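You operate a simulated robot arm through the tools that you are given. There is no shell and no other tool. Be economical: measure what you need, move in short steps, check, and stop when the job is done.

You are at the controls of a simulated robot arm. One attempt, no reset.

TASK
Put the white block back, turn the light dial to DAY, shut the cover and switch the meter off.
Fine: the block goes on its dark pad.

The check looks at the end state, three seconds after you hand in, the way a careful person would. Anything else that was tipped, shoved, dropped, spilled or broken makes it a failure. A push-on lid holds only when it is set on centred and level and pressed home; a screw cap is set on level and turned clockwise until tight.

THE ROBOT
A 5-joint arm with a two-finger parallel gripper, fixed in place. Base frame: the origin is at the foot of the arm, x ahead of it, y to its left, z up; the work surface is at about z = 0. Units: m, rad, N and s.
With the tool pointing down near the work surface it reaches from about 0.26 to 0.6 m from the base axis. Its first joint turns from -1.152 to 1.152 rad. The tool tilts only in the upright plane through the base axis and itself; it spins freely about its own axis. Payload 1.57 kg.
The tool frame sits at the grasp point between the pads (the TCP): z along the fingers, y along the line on which they close. The tips reach 0.03 m beyond it. The gripper opens to 0.08 m. The fingers are 0.017 m wide and 0.012 m thick; the gripper's body (0.04 by 0.082 m) begins 0.08 m behind the TCP.
Orientation is that of the tool frame in the base frame, as [roll, pitch, yaw] about the fixed x, y, z axes, in that order (R = Rz(yaw) Ry(pitch) Rx(roll)). With the fingers straight down and closing along the base's y, the tool's x points along the base's -x, its y along +y and its z along -z.

THE INTERFACE
- The arm moves only by the tool apply_moves. Its argument "targets" is a list of rows, each a list of 6 numbers: the shift along the tool's x, y, z in units of 40 mm (1.0 is 40 mm), then the turn, a rotation vector about the tool's x, y, z in units of 8 degrees (1.0 is 8 degrees). In form: [[tx, ty, tz, ax, ay, az], ...]. A call has 1 to 10 rows; each row shifts and turns the commanded pose from where the row before left it, along the tool's axes as they then stand. "gripper" is the closure, from 0 (fully open) to 1 (shut), set as the call begins (left out, the last holds). A call with a number of a shift or a turn outside -1 to 1 is refused whole. A row lasts 0.2 s, in which the tool goes at most 0.05 m and 0.15 rad; a call with a longer step from one row to the next is refused whole, and so is a gripper value outside its range. A pose out of reach is approached as far as the arm can. The call stops where the force on the tool passes 40 N (or 10 N more than at its start, if that is more) or the arm is blocked; 0.2 s more then pass. The fingers move at their own pace (about 0.153 m/s each) and stop on an object; they squeeze with about 23 N. The grip force told is the motor's: it shows also when the fingers shut on nothing. Time passes only in rows, and 0.2 s behind the last, so rows that do not move let the fingers close. It gives the time, the measured TCP pose, the force on the tool (base axes), the opening and the grip force at its end, in the units of the frame above (readings bear some noise).
- Cameras (640 x 400 px; columns grow to the right, rows downward): "scene" is fixed at [0.0574, 0.4069, 0.5365]; the picture's right is [-0.58, -0.81, 0.00], its down [-0.36, 0.26, -0.89] and it looks along [0.73, -0.52, -0.45] (base axes); focal length 320 px, centre (320, 200). "wrist" rides on the gripper at [0.072, -0.007, -0.122] in the tool frame; the picture's right is [0.09, 1.00, 0.00], its down [-0.84, 0.08, -0.54] and it looks along [-0.54, 0.05, 0.84] (tool axes); focal length 238 px, centre (320, 200).
- get_image(camera): a new picture of that camera. No time passes.
- locate(camera, pixels): for up to 12 pixels [column, row] of the newest picture of that camera ("zoom" is the newest enlarged one), the place [x, y, z] in the base frame of the surface seen there, good to about 0.002 m. No time passes.
- close_up(camera, box): a new picture of the part [left, top, right, bottom] of that camera's present view, enlarged. No time passes.
- sign_off(): hands the job in; it is judged then, once.

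Go step by step. Measure first, check grasps and placings, and put right what went wrong. The budget is 80 turns and 54 pictures, counting those below and the enlarged ones. Unless the task says otherwise, let go and move clear before handing in, and close with one line.

The tools are called by a JSON object that holds its "op" and its "data". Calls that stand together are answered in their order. apply_moves: Moves the arm, as the interface text tells. Its arguments: {"type":"object","properties":{"targets":{"type":"array"},"gripper":{"type":"number"}},"required":["targets"]} The other tools are called the same way: get_image (camera) takes a picture; locate (camera, pixels) gives the place of the surface under pixels of a picture; close_up (camera, box) takes an enlarged picture of a part of a camera's view; sign_off () hands the job in.

At the start:

```text
clock: 0.0
tool_pos: [0.3946, -0.0797, 0.364]
tcp_rot: [3.141, 0.0, 3.139]
wrist_force: [0.9, 0.6, 0.5]
grip_width: 0.0798
grip_force: 0.0
```

scene: 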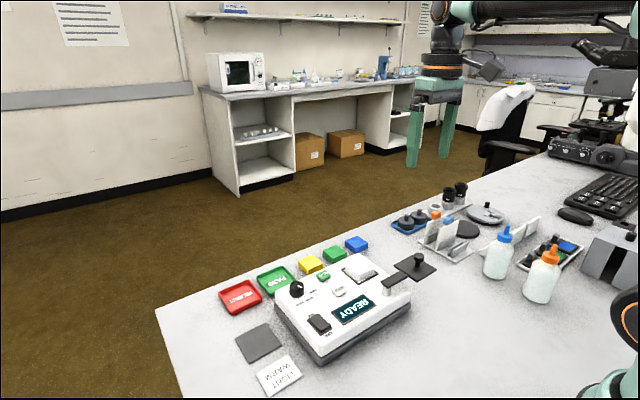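
wrist: 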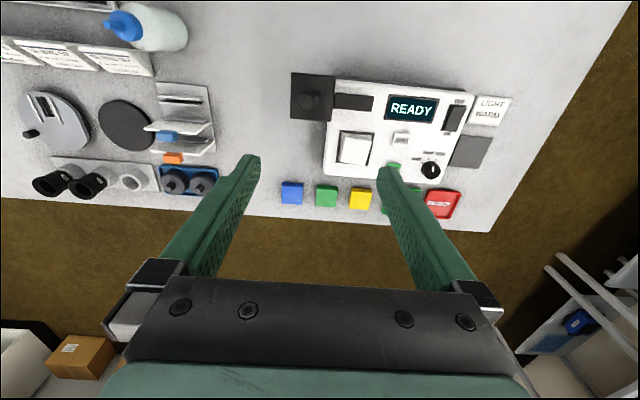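

The scene shows a meter around (340,305) with a dial at (297,288), a switch at (318,323), a sample well with a white block at (358,268), and a cover on a dark hinge at (405,275). I'll look closer at these.

{"op": "close_up", "data": {"camera": "scene", "box": [220, 230, 450, 374]}}

{"op": "close_up", "data": {"camera": "wrist", "box": [270, 60, 530, 222]}}

```text
2.78 times, centred on (335, 302) of scene
```

zoom: 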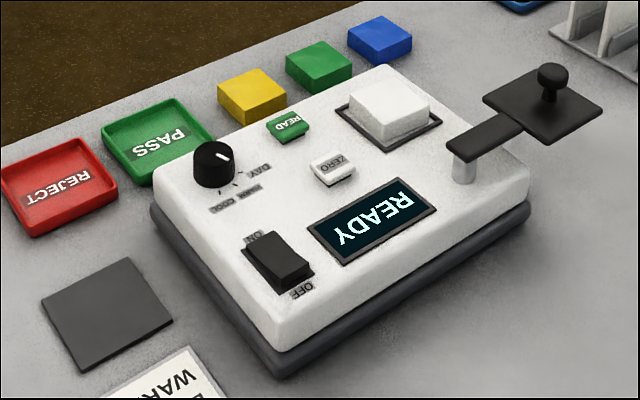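

```text
2.46 times, centred on (400, 141) of wrist
```

zoom: 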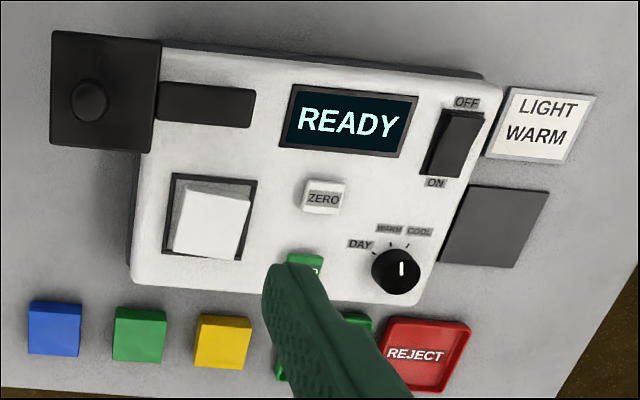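

The white block sits in the measuring port at wrist-zoom (212,220), its dark pad is at (495,225), and the cover on its swing arm is at (105,92). I'll measure these points.

{"op": "locate", "data": {"camera": "zoom", "pixels": [[187, 185], [248, 200], [237, 258], [174, 248], [470, 187], [548, 192], [515, 267], [440, 262], [395, 265], [402, 268], [350, 190], [330, 280]]}}

{"op": "close_up", "data": {"camera": "wrist", "box": [400, 90, 480, 190]}}

{"op": "close_up", "data": {"camera": "scene", "box": [270, 270, 350, 340]}}

{"op": "close_up", "data": {"camera": "scene", "box": [330, 240, 450, 315]}}

```text
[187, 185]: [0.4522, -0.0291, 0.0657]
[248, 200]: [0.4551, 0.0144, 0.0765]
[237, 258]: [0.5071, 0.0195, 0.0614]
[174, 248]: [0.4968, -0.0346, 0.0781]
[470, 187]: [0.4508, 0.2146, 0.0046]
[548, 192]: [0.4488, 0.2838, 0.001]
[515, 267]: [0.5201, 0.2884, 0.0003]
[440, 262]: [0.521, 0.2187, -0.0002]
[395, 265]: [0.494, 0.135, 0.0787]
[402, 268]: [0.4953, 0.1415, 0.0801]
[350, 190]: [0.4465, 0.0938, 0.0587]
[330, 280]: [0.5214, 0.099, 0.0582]
```

```text
4.00 times, centred on (440, 140) of wrist
```

zoom: 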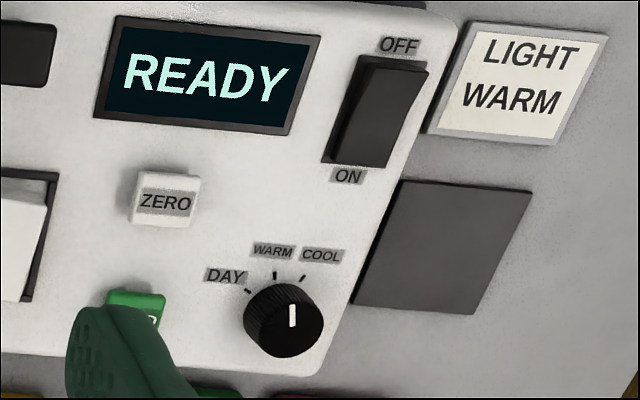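

```text
5.71 times, centred on (310, 305) of scene
```

zoom: 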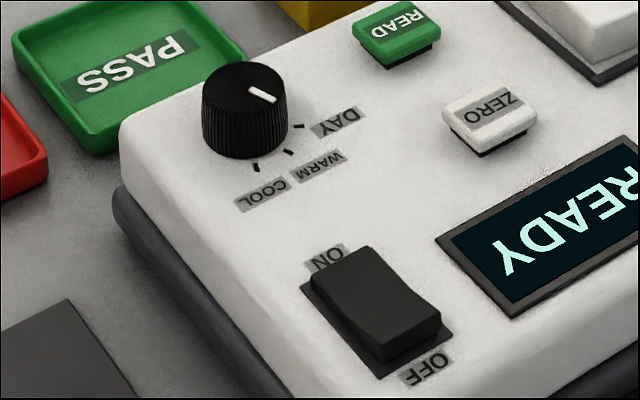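

```text
5.33 times, centred on (390, 278) of scene
```

zoom: 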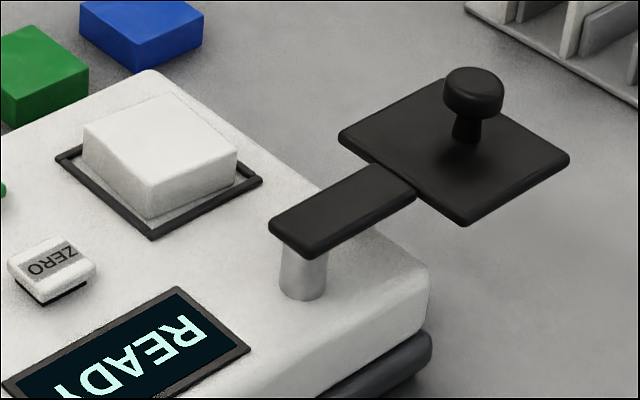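

Now I'll measure the cover, its knob, arm and pivot in this zoom.

{"op": "locate", "data": {"camera": "zoom", "pixels": [[473, 80], [340, 133], [443, 80], [568, 157], [465, 222], [300, 220], [315, 255], [303, 290], [370, 175], [155, 235], [260, 180], [58, 160]]}}

{"op": "close_up", "data": {"camera": "scene", "box": [280, 275, 340, 345]}}

```text
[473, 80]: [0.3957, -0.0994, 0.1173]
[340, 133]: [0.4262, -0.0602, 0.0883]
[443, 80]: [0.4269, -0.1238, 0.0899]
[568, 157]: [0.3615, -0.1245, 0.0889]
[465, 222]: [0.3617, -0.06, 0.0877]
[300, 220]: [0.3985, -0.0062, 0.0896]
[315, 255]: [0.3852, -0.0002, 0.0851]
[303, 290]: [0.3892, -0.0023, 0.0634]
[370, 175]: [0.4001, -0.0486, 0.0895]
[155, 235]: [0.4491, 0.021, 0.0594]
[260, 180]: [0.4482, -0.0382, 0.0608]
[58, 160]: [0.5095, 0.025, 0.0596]
```

```text
5.71 times, centred on (310, 310) of scene
```

zoom: 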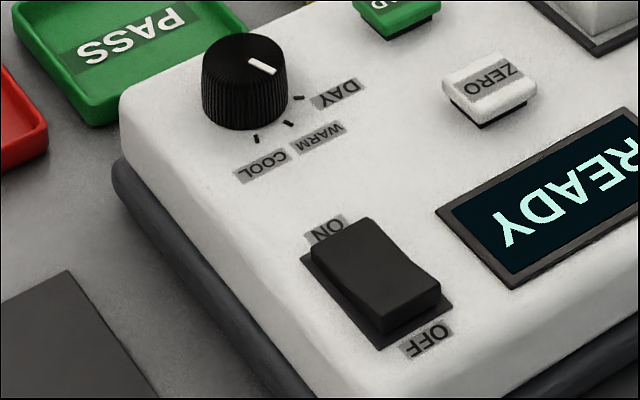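

Cover: lid centre ≈(0.394,-0.092), pivot ≈(0.392,-0.003), so it swings 90° onto the port at (0.479,-0.007). Now the dial and switch.

{"op": "locate", "data": {"camera": "zoom", "pixels": [[252, 60], [274, 73], [299, 98], [289, 123], [256, 139], [208, 65], [284, 75], [240, 35], [335, 228], [385, 318], [360, 262], [425, 275]]}}

{"op": "locate", "data": {"camera": "zoom", "pixels": [[245, 92], [245, 128], [320, 250], [430, 292], [380, 285], [385, 328], [400, 250], [365, 220], [310, 248], [225, 75], [262, 90], [245, 63]]}}

{"op": "close_up", "data": {"camera": "scene", "box": [340, 245, 390, 295]}}

```text
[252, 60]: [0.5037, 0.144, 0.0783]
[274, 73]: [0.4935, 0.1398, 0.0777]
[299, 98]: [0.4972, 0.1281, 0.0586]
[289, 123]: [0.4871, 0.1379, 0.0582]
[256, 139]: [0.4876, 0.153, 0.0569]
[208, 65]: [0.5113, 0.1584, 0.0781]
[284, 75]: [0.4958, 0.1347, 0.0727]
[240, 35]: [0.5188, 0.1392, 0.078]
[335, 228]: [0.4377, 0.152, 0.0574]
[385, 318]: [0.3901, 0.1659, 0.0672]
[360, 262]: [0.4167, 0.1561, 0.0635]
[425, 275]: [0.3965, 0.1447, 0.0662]
```

```text
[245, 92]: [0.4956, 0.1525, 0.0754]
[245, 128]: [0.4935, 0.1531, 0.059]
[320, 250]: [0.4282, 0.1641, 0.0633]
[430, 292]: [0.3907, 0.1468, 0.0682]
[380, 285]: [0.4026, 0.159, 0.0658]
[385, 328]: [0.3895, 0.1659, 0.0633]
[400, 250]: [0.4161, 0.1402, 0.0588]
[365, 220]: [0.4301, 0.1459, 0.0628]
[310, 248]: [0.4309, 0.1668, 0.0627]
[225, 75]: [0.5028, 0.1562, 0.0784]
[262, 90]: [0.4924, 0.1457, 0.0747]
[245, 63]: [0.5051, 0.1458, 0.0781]
```

```text
8.00 times, centred on (365, 270) of scene
```

zoom: 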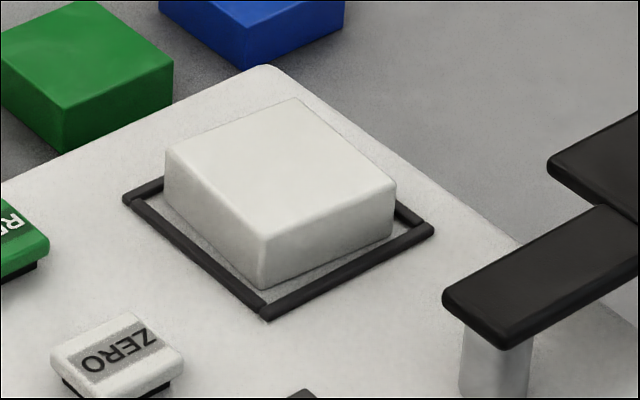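

Dial centre ≈(0.505,0.145), pointer at WARM; DAY is ~43° counter-clockwise from above. The rocker's OFF end (x≈0.395, y≈0.156) is raised. Now the block's corners.

{"op": "locate", "data": {"camera": "zoom", "pixels": [[297, 102], [392, 185], [262, 240], [170, 150], [280, 175], [264, 285], [390, 232], [330, 235], [210, 200], [170, 190], [262, 283], [400, 195]]}}

```text
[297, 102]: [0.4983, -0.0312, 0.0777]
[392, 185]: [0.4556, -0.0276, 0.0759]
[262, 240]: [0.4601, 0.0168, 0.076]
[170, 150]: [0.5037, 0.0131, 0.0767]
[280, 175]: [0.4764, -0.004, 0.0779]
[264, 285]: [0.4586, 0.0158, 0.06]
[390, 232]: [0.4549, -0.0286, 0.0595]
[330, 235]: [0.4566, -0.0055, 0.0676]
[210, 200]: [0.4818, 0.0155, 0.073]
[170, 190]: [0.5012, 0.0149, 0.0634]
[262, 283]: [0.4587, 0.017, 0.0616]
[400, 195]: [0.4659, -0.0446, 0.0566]
```

Block centre ≈(0.479,-0.007), top z≈0.078, yaw ≈-5°; pad centre ≈(0.485,0.251). I'll go above the block and align.

{"op": "apply_moves", "data": {"targets": [[-0.353, 0.302, 0.89, 0, 0, 0], [-0.353, 0.302, 0.89, 0, 0, 0], [-0.353, 0.302, 0.89, 0, 0, 0], [-0.353, 0.302, 0.89, 0, 0, 0], [-0.353, 0.302, 0.89, 0, 0, 0], [-0.353, 0.302, 0.89, 0, 0, 0], [0, 0, 0, 0, 0, 0.6], [0, 0, 0, 0, 0, 0]], "gripper": 0}}

{"op": "get_image", "data": {"camera": "wrist"}}

```text
clock: 1.8
tool_pos: [0.4806, -0.0074, 0.1502]
tcp_rot: [3.141, 0.0, 3.056]
wrist_force: [-0.5, -0.4, 0.6]
grip_width: 0.0799
grip_force: 0.1
```

```text
44 pictures are left
```

wrist: 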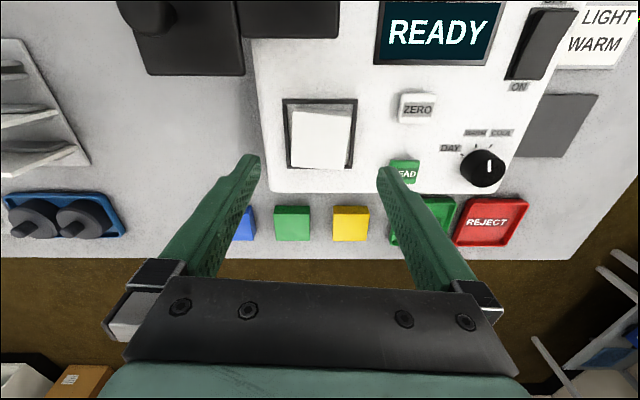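

The block is between the fingers and square to them (320,138). I'll descend and grip.

{"op": "apply_moves", "data": {"targets": [[0, 0, 0.46, 0, 0, 0], [0, 0, 0.46, 0, 0, 0], [0, 0, 0.46, 0, 0, 0], [0, 0, 0, 0, 0, 0]]}}

{"op": "apply_moves", "data": {"targets": [[0, 0, 0, 0, 0, 0], [0, 0, 0, 0, 0, 0], [0, 0, 0, 0, 0, 0]], "gripper": 1}}

{"op": "close_up", "data": {"camera": "scene", "box": [240, 210, 460, 350]}}

```text
clock: 2.8
tool_pos: [0.4795, -0.007, 0.0954]
tcp_rot: [-3.141, 0.0, 3.057]
wrist_force: [0.6, -0.5, -0.5]
grip_width: 0.0799
grip_force: 0.1
```

```text
clock: 3.6
tool_pos: [0.481, -0.0072, 0.0947]
tcp_rot: [3.14, -0.002, 3.057]
wrist_force: [-0.2, 0.3, 0.1]
grip_width: 0.0473
grip_force: 22.3
```

```text
2.86 times, centred on (350, 280) of scene
```

zoom: 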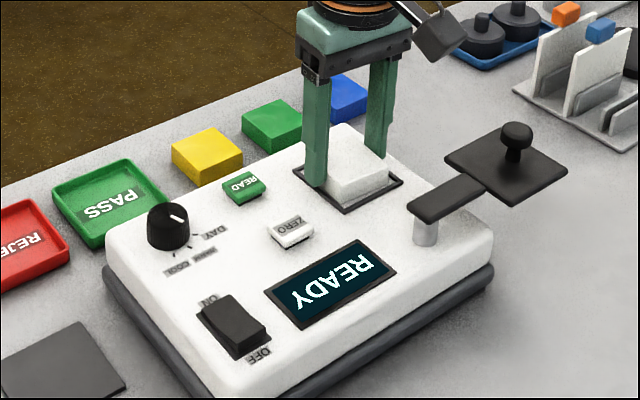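

Grip holds (width 0.047, 22 N). I'll lift, turn to the pad's orientation and carry it over.

{"op": "apply_moves", "data": {"targets": [[0, 0, -0.9, 0, 0, 0], [0, 0, -0.9, 0, 0, 0], [0, 0, 0, 0, 0, -0.856], [-0.049, 0.922, 0, 0, 0, 0], [-0.049, 0.922, 0, 0, 0, 0], [-0.049, 0.922, 0, 0, 0, 0], [-0.049, 0.922, 0, 0, 0, 0], [-0.049, 0.922, 0, 0, 0, 0], [-0.049, 0.922, 0, 0, 0, 0], [-0.049, 0.922, 0, 0, 0, 0]]}}

{"op": "get_image", "data": {"camera": "scene"}}

{"op": "get_image", "data": {"camera": "wrist"}}

```text
clock: 5.8
tool_pos: [0.4847, 0.2506, 0.1686]
tcp_rot: [3.141, 0.0, -3.109]
wrist_force: [0.0, 0.1, -1.8]
grip_width: 0.0475
grip_force: 23.0
```

```text
42 pictures are left
```

scene: 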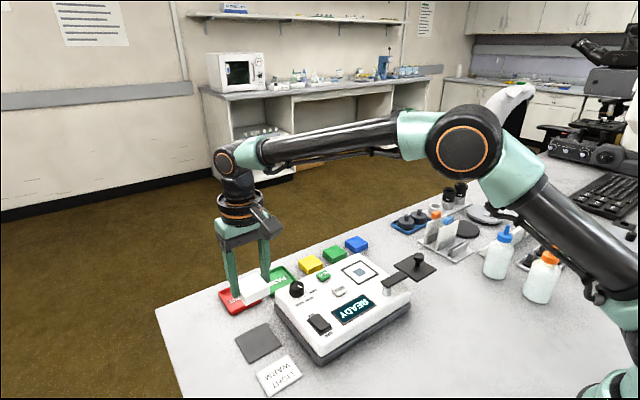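

```text
41 pictures are left
```

wrist: 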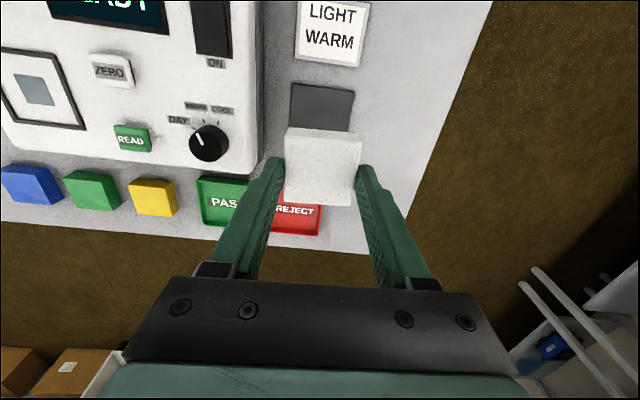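

Now checking the pad corners once more and the meter's side edge for finger clearance.

{"op": "locate", "data": {"camera": "scene", "pixels": [[266, 324], [283, 343], [253, 361], [236, 340], [276, 306], [290, 328], [259, 343]]}}

{"op": "locate", "data": {"camera": "wrist", "pixels": [[262, 100], [265, 140], [293, 84], [355, 93], [291, 120], [257, 140]]}}

```text
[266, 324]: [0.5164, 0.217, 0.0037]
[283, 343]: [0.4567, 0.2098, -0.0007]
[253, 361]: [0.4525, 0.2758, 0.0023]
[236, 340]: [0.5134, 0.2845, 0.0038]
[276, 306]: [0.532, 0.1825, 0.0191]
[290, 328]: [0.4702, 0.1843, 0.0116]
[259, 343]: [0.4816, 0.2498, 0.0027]
```

```text
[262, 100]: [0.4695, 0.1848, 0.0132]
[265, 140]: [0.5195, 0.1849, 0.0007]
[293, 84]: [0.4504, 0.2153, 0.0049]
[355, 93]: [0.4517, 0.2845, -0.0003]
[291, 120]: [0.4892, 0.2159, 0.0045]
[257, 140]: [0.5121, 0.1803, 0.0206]
```

Pad is centred (0.485,0.250), top z≈0.003, with 15 mm+ clearance to the meter. Lowering.

{"op": "apply_moves", "data": {"targets": [[0, 0, 0.78, 0, 0, 0], [0, 0, 0.78, 0, 0, 0], [0, 0, 0.78, 0, 0, 0], [0, 0, 0.7, 0, 0, 0], [0, 0, 0, 0, 0, 0]]}}

{"op": "close_up", "data": {"camera": "scene", "box": [210, 290, 310, 370]}}

```text
clock: 7.0
tool_pos: [0.485, 0.2515, 0.0483]
tcp_rot: [-3.14, 0.0, -3.106]
wrist_force: [0.2, 0.6, -0.3]
grip_width: 0.0472
grip_force: 23.5
```

```text
5.00 times, centred on (260, 330) of scene
```

zoom: 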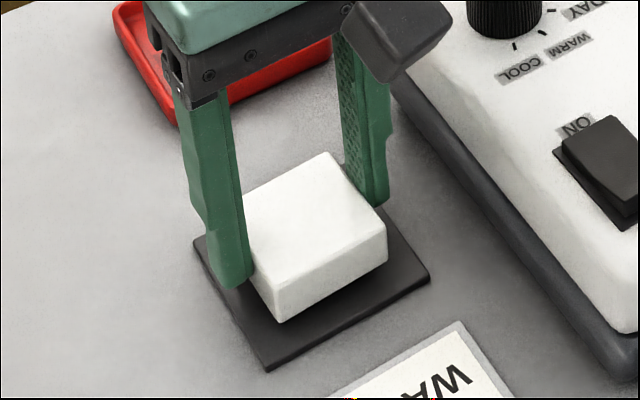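

The block hovers just above the pad. Lowering gently to contact.

{"op": "apply_moves", "data": {"targets": [[0, 0, 0.1, 0, 0, 0], [0, 0, 0.08, 0, 0, 0], [0, 0, 0, 0, 0, 0]]}}

{"op": "close_up", "data": {"camera": "scene", "box": [210, 290, 310, 370]}}

```text
clock: 7.8
tool_pos: [0.4861, 0.2521, 0.0397]
tcp_rot: [3.14, 0.004, -3.107]
wrist_force: [-4.4, -3.1, 15.6]
grip_width: 0.0477
grip_force: 23.1
```

```text
5.00 times, centred on (260, 330) of scene
```

zoom: 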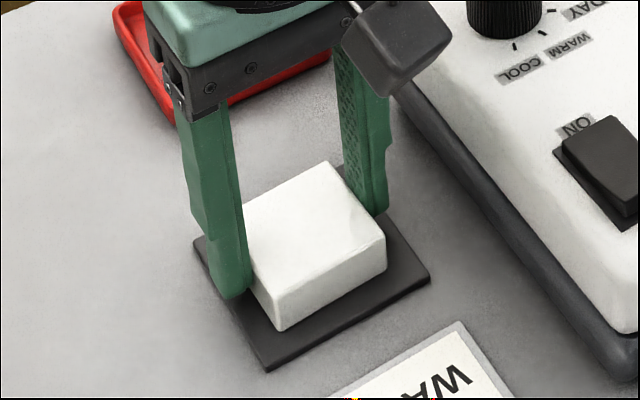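

Contact is made (15 N). Releasing and lifting.

{"op": "apply_moves", "data": {"targets": [[0, 0, -0.02, 0, 0, 0], [0, 0, 0, 0, 0, 0], [0, 0, 0, 0, 0, 0]], "gripper": 0.2}}

{"op": "apply_moves", "data": {"targets": [[0, 0, -0.5, 0, 0, 0], [0, 0, -0.9, 0, 0, 0], [0, 0, -0.9, 0, 0, 0], [0, 0, -0.7, 0, 0, 0]]}}

{"op": "close_up", "data": {"camera": "scene", "box": [210, 270, 350, 370]}}

```text
clock: 8.6
tool_pos: [0.4847, 0.2514, 0.0401]
tcp_rot: [3.141, -0.001, -3.105]
wrist_force: [0.5, 0.3, 0.5]
grip_width: 0.0639
grip_force: 0.0
```

```text
clock: 9.6
tool_pos: [0.4857, 0.2511, 0.1616]
tcp_rot: [-3.141, 0.0, -3.106]
wrist_force: [0.6, -0.9, 0.5]
grip_width: 0.064
grip_force: 0.1
```

```text
4.00 times, centred on (280, 320) of scene
```

zoom: 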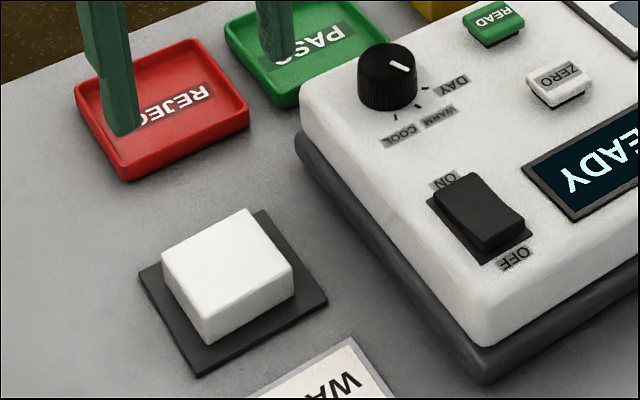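

The block sits centred on its pad. Now refining the dial centre from this zoom (top ellipse around (388,62)).

{"op": "locate", "data": {"camera": "zoom", "pixels": [[361, 62], [414, 64], [388, 46], [388, 78], [388, 62], [393, 63], [407, 70], [425, 88], [418, 104], [397, 117], [388, 98]]}}

{"op": "close_up", "data": {"camera": "wrist", "box": [150, 50, 350, 175]}}

```text
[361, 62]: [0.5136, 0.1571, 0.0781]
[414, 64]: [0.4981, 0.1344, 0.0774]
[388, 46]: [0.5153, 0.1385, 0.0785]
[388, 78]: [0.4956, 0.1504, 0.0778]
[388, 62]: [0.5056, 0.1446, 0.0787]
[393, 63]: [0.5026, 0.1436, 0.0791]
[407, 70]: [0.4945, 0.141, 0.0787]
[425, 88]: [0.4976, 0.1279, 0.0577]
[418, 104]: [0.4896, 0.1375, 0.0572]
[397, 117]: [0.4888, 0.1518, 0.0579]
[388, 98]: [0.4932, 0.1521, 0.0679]
```

```text
3.20 times, centred on (250, 112) of wrist
```

zoom: 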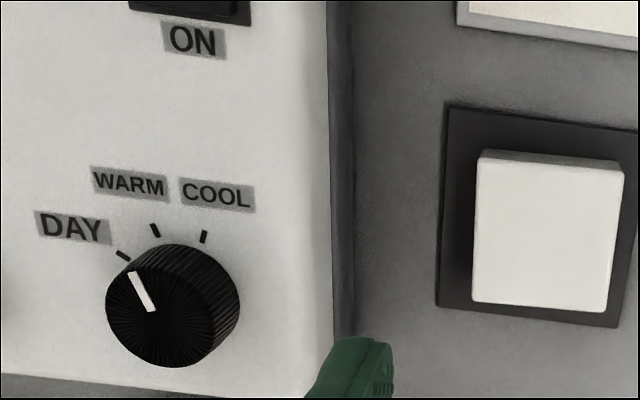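

Dial centre ≈(0.505,0.1445), diameter ≈29 mm, needs ≈+44° (CCW). I'll move over it and pre-turn the wrist so the fingers straddle it roughly along x, clear of READ.

{"op": "apply_moves", "data": {"targets": [[-0.136, -0.893, 0, 0, 0, 0], [-0.136, -0.893, 0, 0, 0, 0], [-0.136, -0.893, 0, 0, 0, 0], [0, 0, 0, 0, 0, -1], [0, 0, 0, 0, 0, -1], [0, 0, 0, 0, 0, -1], [0, 0, 0, 0, 0, -1], [0, 0, 0, 0, 0, -1], [0, 0, 0, 0, 0, -1], [0, 0, 0, 0, 0, -1]], "gripper": 0.45}}

{"op": "apply_moves", "data": {"targets": [[0, 0, 0, 0, 0, -1], [0, 0, 0, 0, 0, -0.5], [0, 0, 0, 0, 0, 0]]}}

{"op": "get_image", "data": {"camera": "wrist"}}

```text
clock: 11.8
tool_pos: [0.5042, 0.1444, 0.1602]
tcp_rot: [3.141, 0.002, -2.128]
wrist_force: [-0.1, -0.7, -0.1]
grip_width: 0.0443
grip_force: 0.1
```

```text
clock: 12.6
tool_pos: [0.5057, 0.1452, 0.1585]
tcp_rot: [3.141, 0.001, -1.92]
wrist_force: [-0.2, -0.1, -0.6]
grip_width: 0.0439
grip_force: 0.1
```

```text
36 pictures are left
```

wrist: 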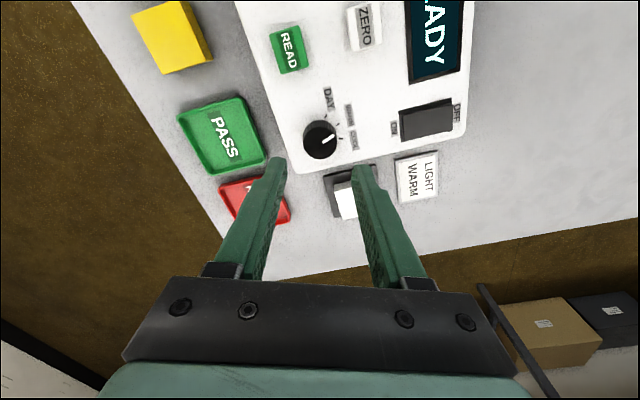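

Fingers straddle the dial (320,140) and are well clear of READ. Descending.

{"op": "apply_moves", "data": {"targets": [[0, 0, 0.6, 0, 0, 0], [0, 0, 0.6, 0, 0, 0], [0, 0, 0.4, 0, 0, 0], [0, 0, 0, 0, 0, 0]]}}

{"op": "close_up", "data": {"camera": "scene", "box": [250, 250, 350, 330]}}

```text
clock: 13.6
tool_pos: [0.5052, 0.1439, 0.0951]
tcp_rot: [3.141, 0.001, -1.919]
wrist_force: [-0.4, 0.3, -0.2]
grip_width: 0.044
grip_force: 0.0
```

```text
5.00 times, centred on (300, 290) of scene
```

zoom: 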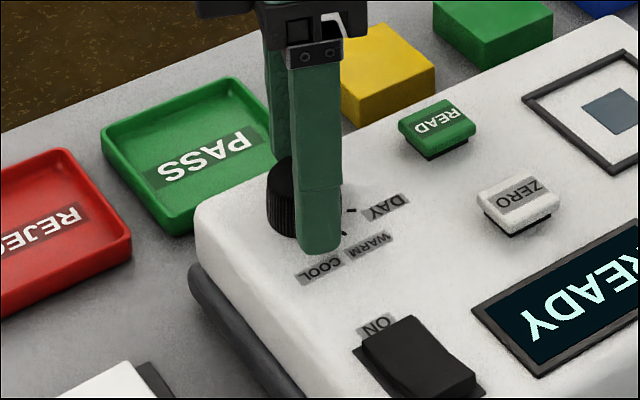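

Positioned well. I'll close and then turn 44° CCW.

{"op": "apply_moves", "data": {"targets": [[0, 0, 0, 0, 0, 0], [0, 0, 0, 0, 0, 0]], "gripper": 1}}

{"op": "apply_moves", "data": {"targets": [[0, 0, 0, 0, 0, -0.9], [0, 0, 0, 0, 0, -0.9], [0, 0, 0, 0, 0, -0.9], [0, 0, 0, 0, 0, -0.9], [0, 0, 0, 0, 0, -0.9], [0, 0, 0, 0, 0, -1], [0, 0, 0, 0, 0, 0]]}}

{"op": "close_up", "data": {"camera": "scene", "box": [250, 250, 350, 330]}}

```text
clock: 14.2
tool_pos: [0.5051, 0.1447, 0.0944]
tcp_rot: [-3.14, -0.001, -1.921]
wrist_force: [6.5, -0.9, -6.1]
grip_width: 0.0306
grip_force: 39.6
```

```text
clock: 15.8
tool_pos: [0.5048, 0.1441, 0.0975]
tcp_rot: [3.141, 0.001, -1.151]
wrist_force: [5.8, 2.0, -4.8]
grip_width: 0.0303
grip_force: 39.3
```

```text
5.00 times, centred on (300, 290) of scene
```

zoom: 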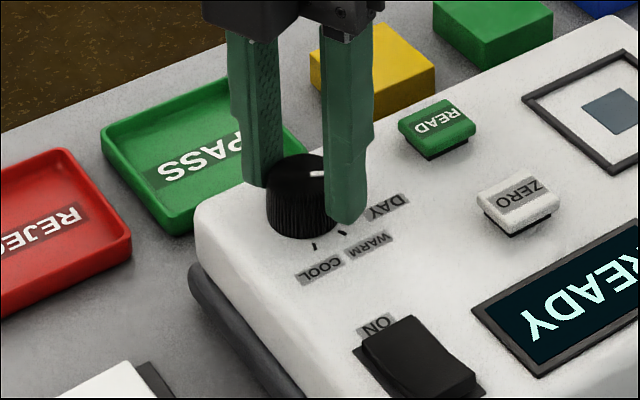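

The pointer has moved toward DAY (mark at (318,173)). Releasing and lifting to verify.

{"op": "apply_moves", "data": {"targets": [[0, 0, 0, 0, 0, 0], [0, 0, -0.9, 0, 0, 0], [0, 0, -0.9, 0, 0, 0]], "gripper": 0.45}}

{"op": "close_up", "data": {"camera": "scene", "box": [270, 270, 350, 330]}}

{"op": "locate", "data": {"camera": "zoom", "pixels": [[216, 80], [216, 95], [235, 85], [240, 90]]}}

```text
clock: 16.6
tool_pos: [0.5049, 0.1434, 0.168]
tcp_rot: [3.141, 0.0, -1.153]
wrist_force: [0.8, -0.9, 0.3]
grip_width: 0.0441
grip_force: 0.0
```

```text
6.67 times, centred on (310, 300) of scene
```

zoom: 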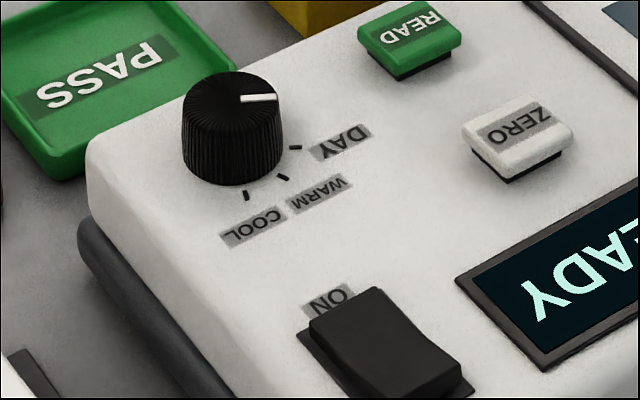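

```text
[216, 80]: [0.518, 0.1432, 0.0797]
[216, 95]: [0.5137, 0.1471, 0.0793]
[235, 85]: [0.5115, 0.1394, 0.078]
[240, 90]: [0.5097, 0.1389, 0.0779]
```

Measuring the pointer line (242,99)→(277,97) against the DAY tick.

{"op": "locate", "data": {"camera": "zoom", "pixels": [[243, 99], [276, 97], [290, 148], [300, 147], [280, 176], [287, 180], [246, 192], [245, 200], [232, 99]]}}

{"op": "close_up", "data": {"camera": "wrist", "box": [240, 60, 400, 160]}}

```text
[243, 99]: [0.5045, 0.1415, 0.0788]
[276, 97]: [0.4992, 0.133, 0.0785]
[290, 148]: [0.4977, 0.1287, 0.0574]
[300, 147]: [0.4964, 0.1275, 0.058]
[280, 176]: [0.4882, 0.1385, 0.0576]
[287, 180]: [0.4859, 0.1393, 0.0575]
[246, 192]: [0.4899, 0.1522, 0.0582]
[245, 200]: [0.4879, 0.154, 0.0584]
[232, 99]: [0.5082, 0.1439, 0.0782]
```

```text
4.00 times, centred on (320, 110) of wrist
```

zoom: 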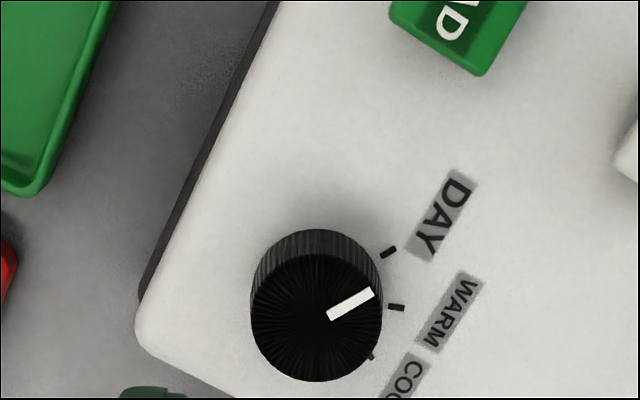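

The pointer is parallel with the DAY tick (both ≈30° in the wrist zoom), so the dial is at DAY. Next, the cover: I'll move above its knob, pre-turning the wrist for the swing.

{"op": "apply_moves", "data": {"targets": [[0.61, 0.704, -0.07, 0, 0, 0], [0.61, 0.704, -0.07, 0, 0, 0], [0.61, 0.704, -0.07, 0, 0, 0], [0.61, 0.704, -0.07, 0, 0, 0], [0.61, 0.704, -0.07, 0, 0, 0], [0.61, 0.704, -0.07, 0, 0, 0], [0.61, 0.704, -0.07, 0, 0, 0]]}}

{"op": "apply_moves", "data": {"targets": [[0, 0, 0, 0, 0, 0.96], [0, 0, 0, 0, 0, 0.96], [0, 0, 0, 0, 0, 0.96], [0, 0, 0, 0, 0, 0.96], [0, 0, 0, 0, 0, 0.96], [0, 0, 0, 0, 0, 0.96], [0, 0, 0, 0, 0, 0.96], [0, 0, 0, 0, 0, 0.95], [0, 0, 0, 0, 0, 0.95], [0, 0, 0, 0, 0, 0]]}}

{"op": "get_image", "data": {"camera": "wrist"}}

{"op": "close_up", "data": {"camera": "scene", "box": [330, 220, 460, 320]}}

```text
clock: 18.2
tool_pos: [0.3922, -0.0923, 0.1863]
tcp_rot: [3.14, -0.002, -1.152]
wrist_force: [0.5, 1.4, 0.2]
grip_width: 0.044
grip_force: 0.0
```

```text
clock: 20.4
tool_pos: [0.3934, -0.092, 0.1871]
tcp_rot: [3.141, 0.001, -2.358]
wrist_force: [-0.2, -0.2, 0.3]
grip_width: 0.0441
grip_force: 0.2
```

```text
31 pictures are left
```

wrist: 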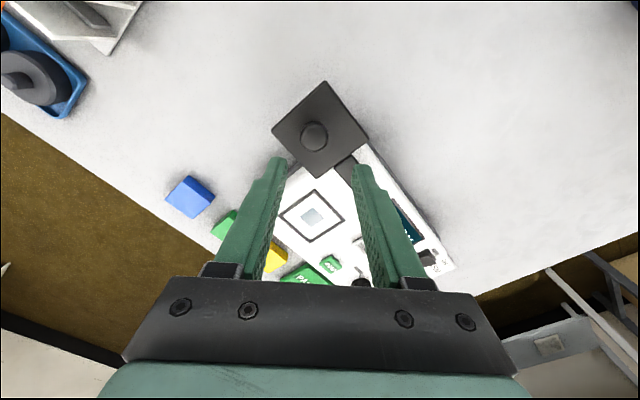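

```text
4.00 times, centred on (395, 270) of scene
```

zoom: 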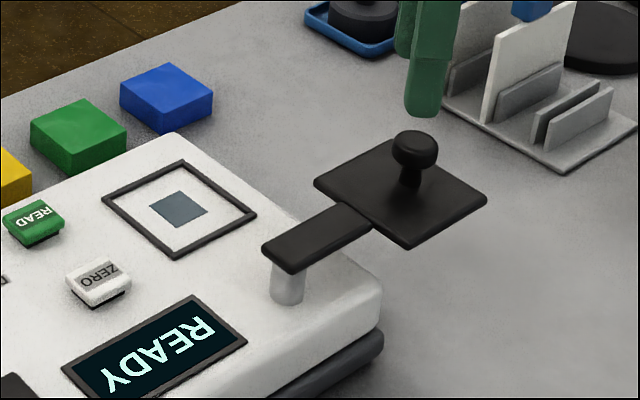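

{"op": "locate", "data": {"camera": "zoom", "pixels": [[414, 140], [394, 148], [436, 150], [414, 133], [410, 180], [315, 181], [396, 137], [486, 199], [408, 246], [275, 243], [337, 205], [368, 228]]}}

{"op": "locate", "data": {"camera": "wrist", "pixels": [[313, 135], [303, 135], [325, 135], [313, 125], [313, 148], [324, 83], [366, 137], [316, 177], [274, 128]]}}

{"op": "locate", "data": {"camera": "zoom", "pixels": [[288, 285], [276, 285], [300, 288], [288, 303], [265, 245], [292, 270], [102, 199], [180, 162], [256, 215], [175, 256]]}}

```text
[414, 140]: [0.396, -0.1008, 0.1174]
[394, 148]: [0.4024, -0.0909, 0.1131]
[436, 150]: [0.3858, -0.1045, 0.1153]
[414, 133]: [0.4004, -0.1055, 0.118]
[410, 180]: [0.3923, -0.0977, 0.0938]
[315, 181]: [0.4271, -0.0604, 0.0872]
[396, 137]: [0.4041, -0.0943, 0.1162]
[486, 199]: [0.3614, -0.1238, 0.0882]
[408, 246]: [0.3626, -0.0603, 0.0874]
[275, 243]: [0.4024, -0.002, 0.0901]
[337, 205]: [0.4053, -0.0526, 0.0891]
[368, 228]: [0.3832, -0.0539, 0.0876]
```

```text
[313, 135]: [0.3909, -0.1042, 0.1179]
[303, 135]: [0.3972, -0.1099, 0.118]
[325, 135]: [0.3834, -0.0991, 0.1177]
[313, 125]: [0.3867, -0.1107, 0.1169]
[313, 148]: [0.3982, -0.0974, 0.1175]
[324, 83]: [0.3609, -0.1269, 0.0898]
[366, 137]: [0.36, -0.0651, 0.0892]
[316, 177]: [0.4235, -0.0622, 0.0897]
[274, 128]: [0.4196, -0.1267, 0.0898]
```

```text
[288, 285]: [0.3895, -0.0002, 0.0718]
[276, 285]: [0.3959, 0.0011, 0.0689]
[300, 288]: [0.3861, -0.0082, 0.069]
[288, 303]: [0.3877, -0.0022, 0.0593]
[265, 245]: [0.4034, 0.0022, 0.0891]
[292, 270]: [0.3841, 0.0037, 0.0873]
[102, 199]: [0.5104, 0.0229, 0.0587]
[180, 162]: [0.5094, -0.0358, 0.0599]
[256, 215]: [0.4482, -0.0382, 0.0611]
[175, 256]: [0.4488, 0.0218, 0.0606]
```

Knob ≈(0.394,-0.101), top z 0.118; pivot ≈(0.393,-0.006). I'll descend around the knob, keeping the tips above the lid (z 0.089).

{"op": "apply_moves", "data": {"targets": [[0.159, -0.159, 0, 0, 0, 0], [0, 0, 0.5, 0, 0, 0], [0, 0, 0.5, 0, 0, 0], [0, 0, 0.5, 0, 0, 0], [0, 0, 0, 0, 0, 0]]}}

{"op": "close_up", "data": {"camera": "scene", "box": [350, 200, 470, 290]}}

{"op": "close_up", "data": {"camera": "wrist", "box": [220, 60, 420, 210]}}

```text
clock: 21.6
tool_pos: [0.3945, -0.1007, 0.1265]
tcp_rot: [3.142, 0.001, -2.356]
wrist_force: [-0.6, 0.3, 0.5]
grip_width: 0.0442
grip_force: 0.1
```

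```text
4.44 times, centred on (410, 245) of scene
```

zoom: 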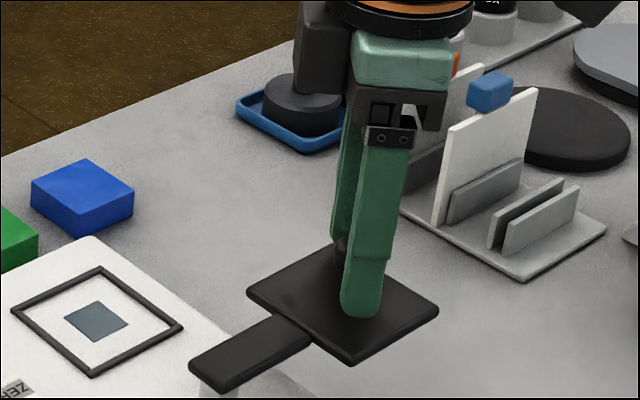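

```text
2.67 times, centred on (320, 135) of wrist
```

zoom: 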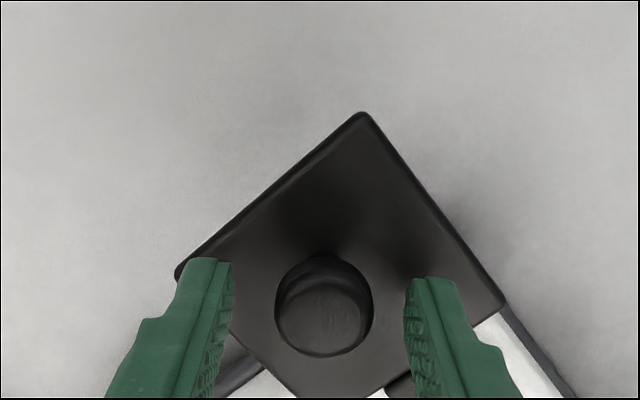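

The knob at (323,318) is centred between the fingers. Checking its position along the finger-width direction.

{"op": "locate", "data": {"camera": "zoom", "pixels": [[322, 325], [280, 310], [368, 310], [322, 352], [322, 285], [365, 115], [178, 272], [503, 308], [322, 262]]}}

```text
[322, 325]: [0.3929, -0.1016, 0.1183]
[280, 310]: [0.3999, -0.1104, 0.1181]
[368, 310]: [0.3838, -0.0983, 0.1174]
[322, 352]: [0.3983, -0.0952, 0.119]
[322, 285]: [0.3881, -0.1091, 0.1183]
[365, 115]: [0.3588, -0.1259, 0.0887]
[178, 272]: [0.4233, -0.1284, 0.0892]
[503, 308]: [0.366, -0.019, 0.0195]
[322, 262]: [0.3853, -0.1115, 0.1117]
```

Knob centre ≈(0.393,-0.102), within 2 mm of the TCP. Closing.

{"op": "apply_moves", "data": {"targets": [[0, 0, 0, 0, 0, 0], [0, 0, 0, 0, 0, 0], [0, 0, 0, 0, 0, 0]], "gripper": 1}}

{"op": "close_up", "data": {"camera": "scene", "box": [350, 200, 470, 290]}}

```text
clock: 22.4
tool_pos: [0.3944, -0.1007, 0.1274]
tcp_rot: [-3.141, 0.0, -2.355]
wrist_force: [0.9, 7.0, -5.2]
grip_width: 0.0234
grip_force: 35.5
```

```text
4.44 times, centred on (410, 245) of scene
```

zoom: 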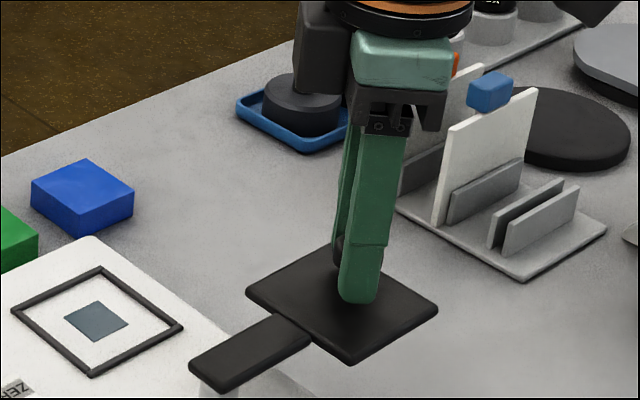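

Gripped (0.023 m). First part of the swing: 32° of arc about the pivot, turning the tool with it.

{"op": "apply_moves", "data": {"targets": [[-0.2526, -0.2127, 0, 0, 0, -1], [-0.2526, -0.2127, 0, 0, 0, -1], [-0.2526, -0.2127, 0, 0, 0, -1], [-0.2526, -0.2127, 0, 0, 0, -1], [0, 0, 0, 0, 0, 0]]}}

{"op": "close_up", "data": {"camera": "scene", "box": [310, 200, 470, 310]}}

```text
clock: 23.6
tool_pos: [0.4422, -0.0842, 0.1269]
tcp_rot: [3.14, -0.001, -1.796]
wrist_force: [-4.7, 11.1, 2.6]
grip_width: 0.0232
grip_force: 35.6
```

```text
3.64 times, centred on (390, 255) of scene
```

zoom: 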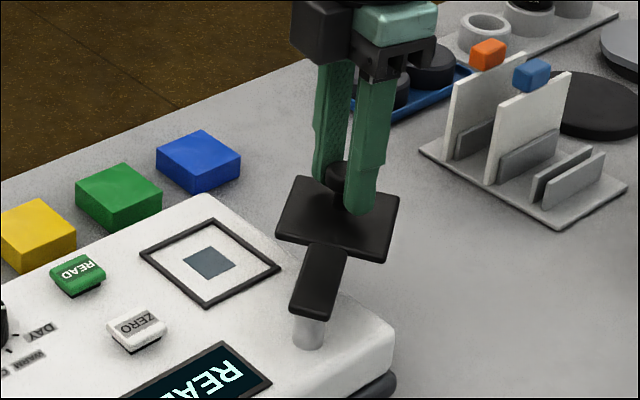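

The cover follows; a 12 N inward pull says my radius is slightly large. I'll ease 1.5 mm inward and continue.

{"op": "apply_moves", "data": {"targets": [[-0.02, 0.02, 0, 0, 0, 0], [-0.247, -0.208, 0, 0, 0, -1], [-0.247, -0.208, 0, 0, 0, -1], [-0.247, -0.208, 0, 0, 0, -1], [-0.247, -0.208, 0, 0, 0, -1], [0, 0, 0, 0, 0, 0]]}}

{"op": "close_up", "data": {"camera": "scene", "box": [310, 200, 470, 310]}}

```text
clock: 25.0
tool_pos: [0.4779, -0.0469, 0.1281]
tcp_rot: [3.141, 0.001, -1.237]
wrist_force: [-12.3, 6.6, 9.5]
grip_width: 0.0232
grip_force: 35.5
```

```text
3.64 times, centred on (390, 255) of scene
```

zoom: 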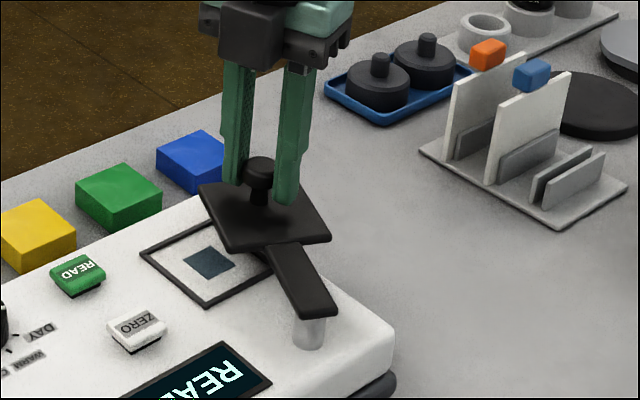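

At about -26° from the closed direction; still an inward pull, so I'll ease in 2 mm more and do 3 further steps.

{"op": "apply_moves", "data": {"targets": [[-0.035, 0.035, 0, 0, 0, 0], [-0.242, -0.204, 0, 0, 0, -1], [-0.242, -0.204, 0, 0, 0, -1], [-0.242, -0.204, 0, 0, 0, -1], [0, 0, 0, 0, 0, 0]]}}

{"op": "close_up", "data": {"camera": "scene", "box": [310, 200, 470, 310]}}

```text
clock: 26.2
tool_pos: [0.4841, -0.0063, 0.1283]
tcp_rot: [-3.139, -0.004, -0.819]
wrist_force: [5.6, 2.2, 10.6]
grip_width: 0.0233
grip_force: 35.2
```

```text
3.64 times, centred on (390, 255) of scene
```

zoom: 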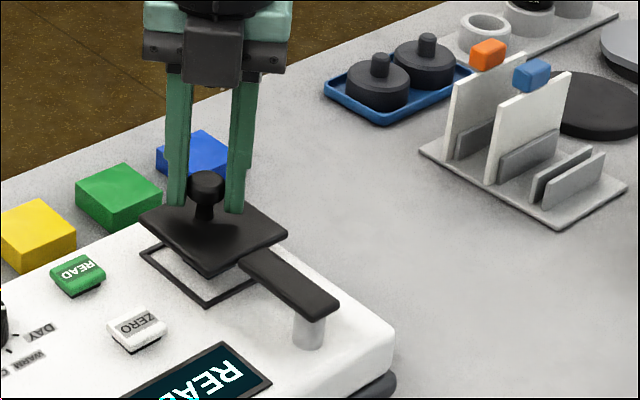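

The lid is over the port. I'll measure its corners versus the frame.

{"op": "locate", "data": {"camera": "zoom", "pixels": [[143, 214], [285, 234], [207, 270], [245, 258], [330, 312], [268, 250], [335, 300], [204, 178], [140, 256], [207, 302]]}}

```text
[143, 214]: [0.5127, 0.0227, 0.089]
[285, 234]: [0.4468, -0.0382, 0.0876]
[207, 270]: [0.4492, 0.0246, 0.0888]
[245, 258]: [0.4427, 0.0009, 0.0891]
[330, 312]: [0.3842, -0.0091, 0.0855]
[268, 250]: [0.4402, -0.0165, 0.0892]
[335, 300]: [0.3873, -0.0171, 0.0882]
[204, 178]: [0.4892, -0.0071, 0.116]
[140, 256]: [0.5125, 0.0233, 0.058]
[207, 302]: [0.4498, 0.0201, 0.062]
```

Lid centre (0.480,-0.008) matches the port, with about 2° left to swing. I'll nudge 2° further and watch the force.

{"op": "apply_moves", "data": {"targets": [[-0.06, -0.051, 0, 0, 0, -0.25], [0, 0, 0, 0, 0, 0], [0, 0, 0, 0, 0, 0]]}}

{"op": "apply_moves", "data": {"targets": [[0, 0, 0, 0, 0, 0], [0, 0, 0, 0, 0, 0]], "gripper": 0.4}}

{"op": "apply_moves", "data": {"targets": [[0, 0, -0.9, 0, 0, 0], [0, 0, -0.9, 0, 0, 0], [0, 0, 0, 0, 0, 0]]}}

{"op": "close_up", "data": {"camera": "scene", "box": [310, 220, 430, 310]}}

```text
clock: 27.0
tool_pos: [0.4864, -0.0072, 0.1271]
tcp_rot: [-3.138, -0.004, -0.788]
wrist_force: [13.6, -22.3, 3.9]
grip_width: 0.0236
grip_force: 35.9
```

```text
clock: 27.6
tool_pos: [0.4831, -0.0051, 0.1282]
tcp_rot: [3.14, 0.002, -0.784]
wrist_force: [0.1, -0.1, -0.4]
grip_width: 0.0479
grip_force: 0.0
```

```text
clock: 28.4
tool_pos: [0.4842, -0.0054, 0.1994]
tcp_rot: [3.141, 0.0, -0.787]
wrist_force: [0.1, 0.7, -0.1]
grip_width: 0.0482
grip_force: 0.0
```

```text
4.44 times, centred on (370, 265) of scene
```

zoom: 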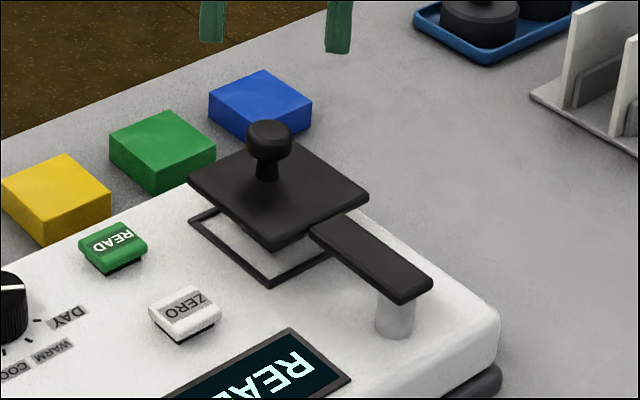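

The swing hit its stop (22 N) and the lid is square over the port. Now to the switch: move above its OFF end (0.396,0.1555), fingers shut, squared up.

{"op": "apply_moves", "data": {"targets": [[-0.881, -0.256, 0, 0, 0, 0], [-0.881, -0.256, 0, 0, 0, 0], [-0.881, -0.256, 0, 0, 0, 0], [-0.881, -0.256, 0, 0, 0, 0], [-0.881, -0.256, 0, 0, 0, 0], [0, 0, 0, 0, 0, -0.94], [0, 0, 0, 0, 0, -0.94], [0, 0, 0, 0, 0, -0.94], [0, 0, 0, 0, 0, -0.94], [0, 0, 0, 0, 0, -0.94]], "gripper": 1}}

{"op": "apply_moves", "data": {"targets": [[0, 0, 0, 0, 0, -0.94], [0, 0, 0.8, 0, 0, 0], [0, 0, 0.8, 0, 0, 0], [0, 0, 0, 0, 0, 0]]}}

{"op": "close_up", "data": {"camera": "scene", "box": [260, 230, 420, 340]}}

```text
clock: 30.6
tool_pos: [0.3959, 0.1546, 0.1985]
tcp_rot: [-3.141, 0.0, -0.125]
wrist_force: [-0.5, 0.2, 0.4]
grip_width: 0.0
grip_force: 21.6
```

```text
clock: 31.6
tool_pos: [0.3942, 0.1551, 0.1357]
tcp_rot: [3.141, 0.0, 0.005]
wrist_force: [-0.4, 0.7, 0.8]
grip_width: 0.0
grip_force: 21.0
```

```text
3.64 times, centred on (340, 285) of scene
```

zoom: 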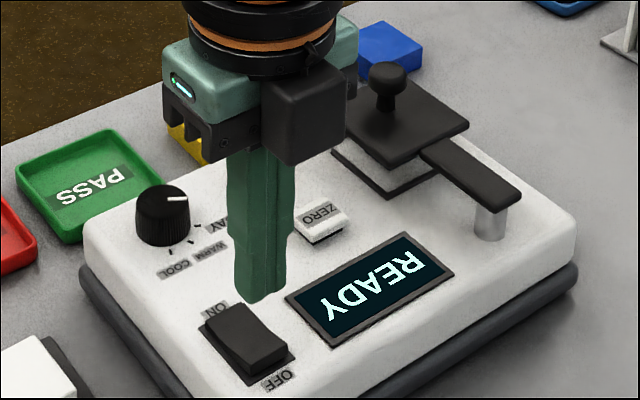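

Tips are above the OFF end. Descending to just above, then pressing in small steps.

{"op": "apply_moves", "data": {"targets": [[0, 0, 0.4, 0, 0, 0], [0, 0, 0.4, 0, 0, 0], [0, 0, 0.12, 0, 0, 0], [0, 0, 0.1, 0, 0, 0], [0, 0, 0.06, 0, 0, 0], [0, 0, 0.04, 0, 0, 0], [0, 0, 0, 0, 0, 0]]}}

{"op": "close_up", "data": {"camera": "scene", "box": [270, 270, 390, 350]}}

```text
clock: 32.8
tool_pos: [0.3955, 0.1556, 0.0962]
tcp_rot: [-3.141, 0.001, 0.003]
wrist_force: [-1.5, 0.8, 4.6]
grip_width: 0.0
grip_force: 21.4
stopped in row 5: the force on the tool passed its limit (the readings are from after the stop); the commanded pose is now the measured one
```

```text
5.00 times, centred on (330, 310) of scene
```

zoom: 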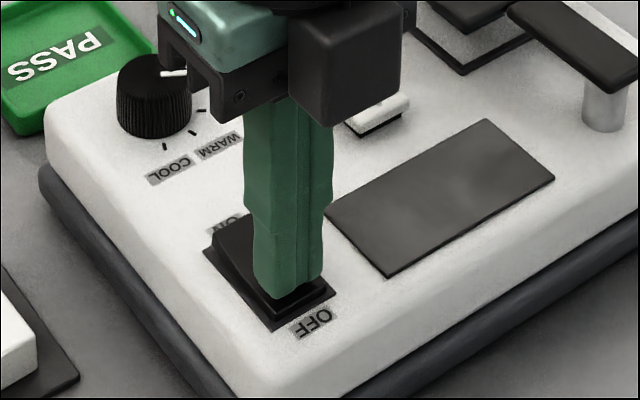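

The display went dark: the switch has flipped to OFF. Lifting well clear and checking everything.

{"op": "apply_moves", "data": {"targets": [[0, 0, -0.6, 0, 0, 0], [0, 0, -0.9, 0, 0, 0], [0, 0, -0.9, 0, 0, 0], [0, 0, -0.9, 0, 0, 0], [0, 0, -0.9, 0, 0, 0], [0, 0, -0.9, 0, 0, 0], [0, 0, 0, 0, 0, 0]]}}

{"op": "get_image", "data": {"camera": "scene"}}

{"op": "close_up", "data": {"camera": "scene", "box": [220, 240, 430, 375]}}

```text
clock: 34.4
tool_pos: [0.3946, 0.1568, 0.303]
tcp_rot: [3.141, 0.002, 0.003]
wrist_force: [0.3, -0.7, 0.3]
grip_width: 0.0
grip_force: 21.1
```

```text
20 pictures are left
```

scene: 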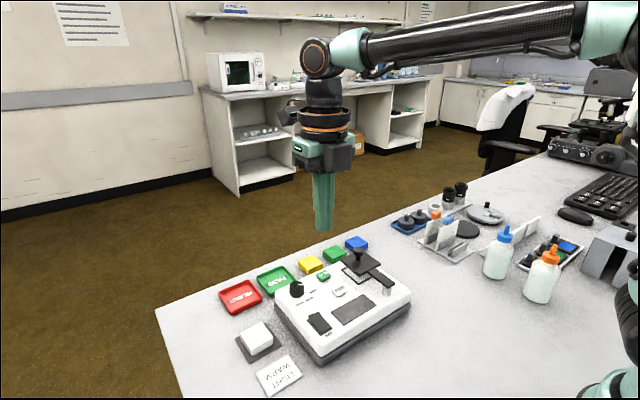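

```text
2.96 times, centred on (325, 308) of scene
```

zoom: 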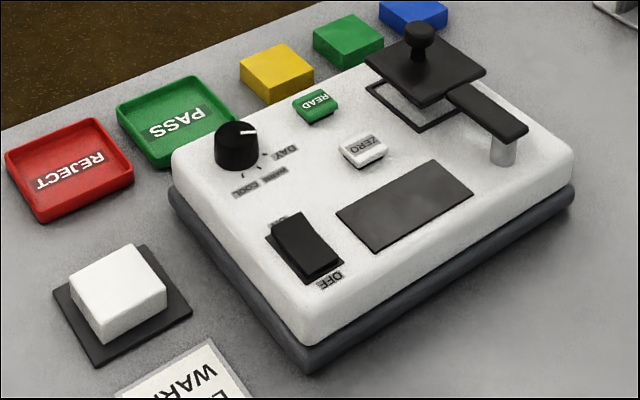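

All looks in order: block on its pad, dial at DAY, display dark. One last check of the lid's resting angle.

{"op": "close_up", "data": {"camera": "scene", "box": [330, 235, 410, 300]}}

{"op": "locate", "data": {"camera": "scene", "pixels": [[344, 262], [365, 275], [382, 264]]}}

```text
6.15 times, centred on (370, 268) of scene
```

zoom: 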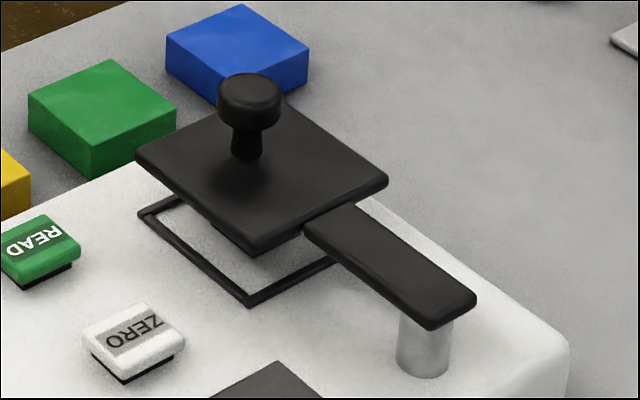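

```text
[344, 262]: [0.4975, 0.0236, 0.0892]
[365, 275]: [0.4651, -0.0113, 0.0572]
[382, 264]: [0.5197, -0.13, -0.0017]
```

The lid's edges line up with the port frame and it rests at its stop, so I'm handing in.

{"op": "sign_off", "data": {}}

```text
The job is handed in.
```

The white block is on its dark pad, the light dial is at DAY, the cover is swung shut over the port, and the meter is off with its display dark.
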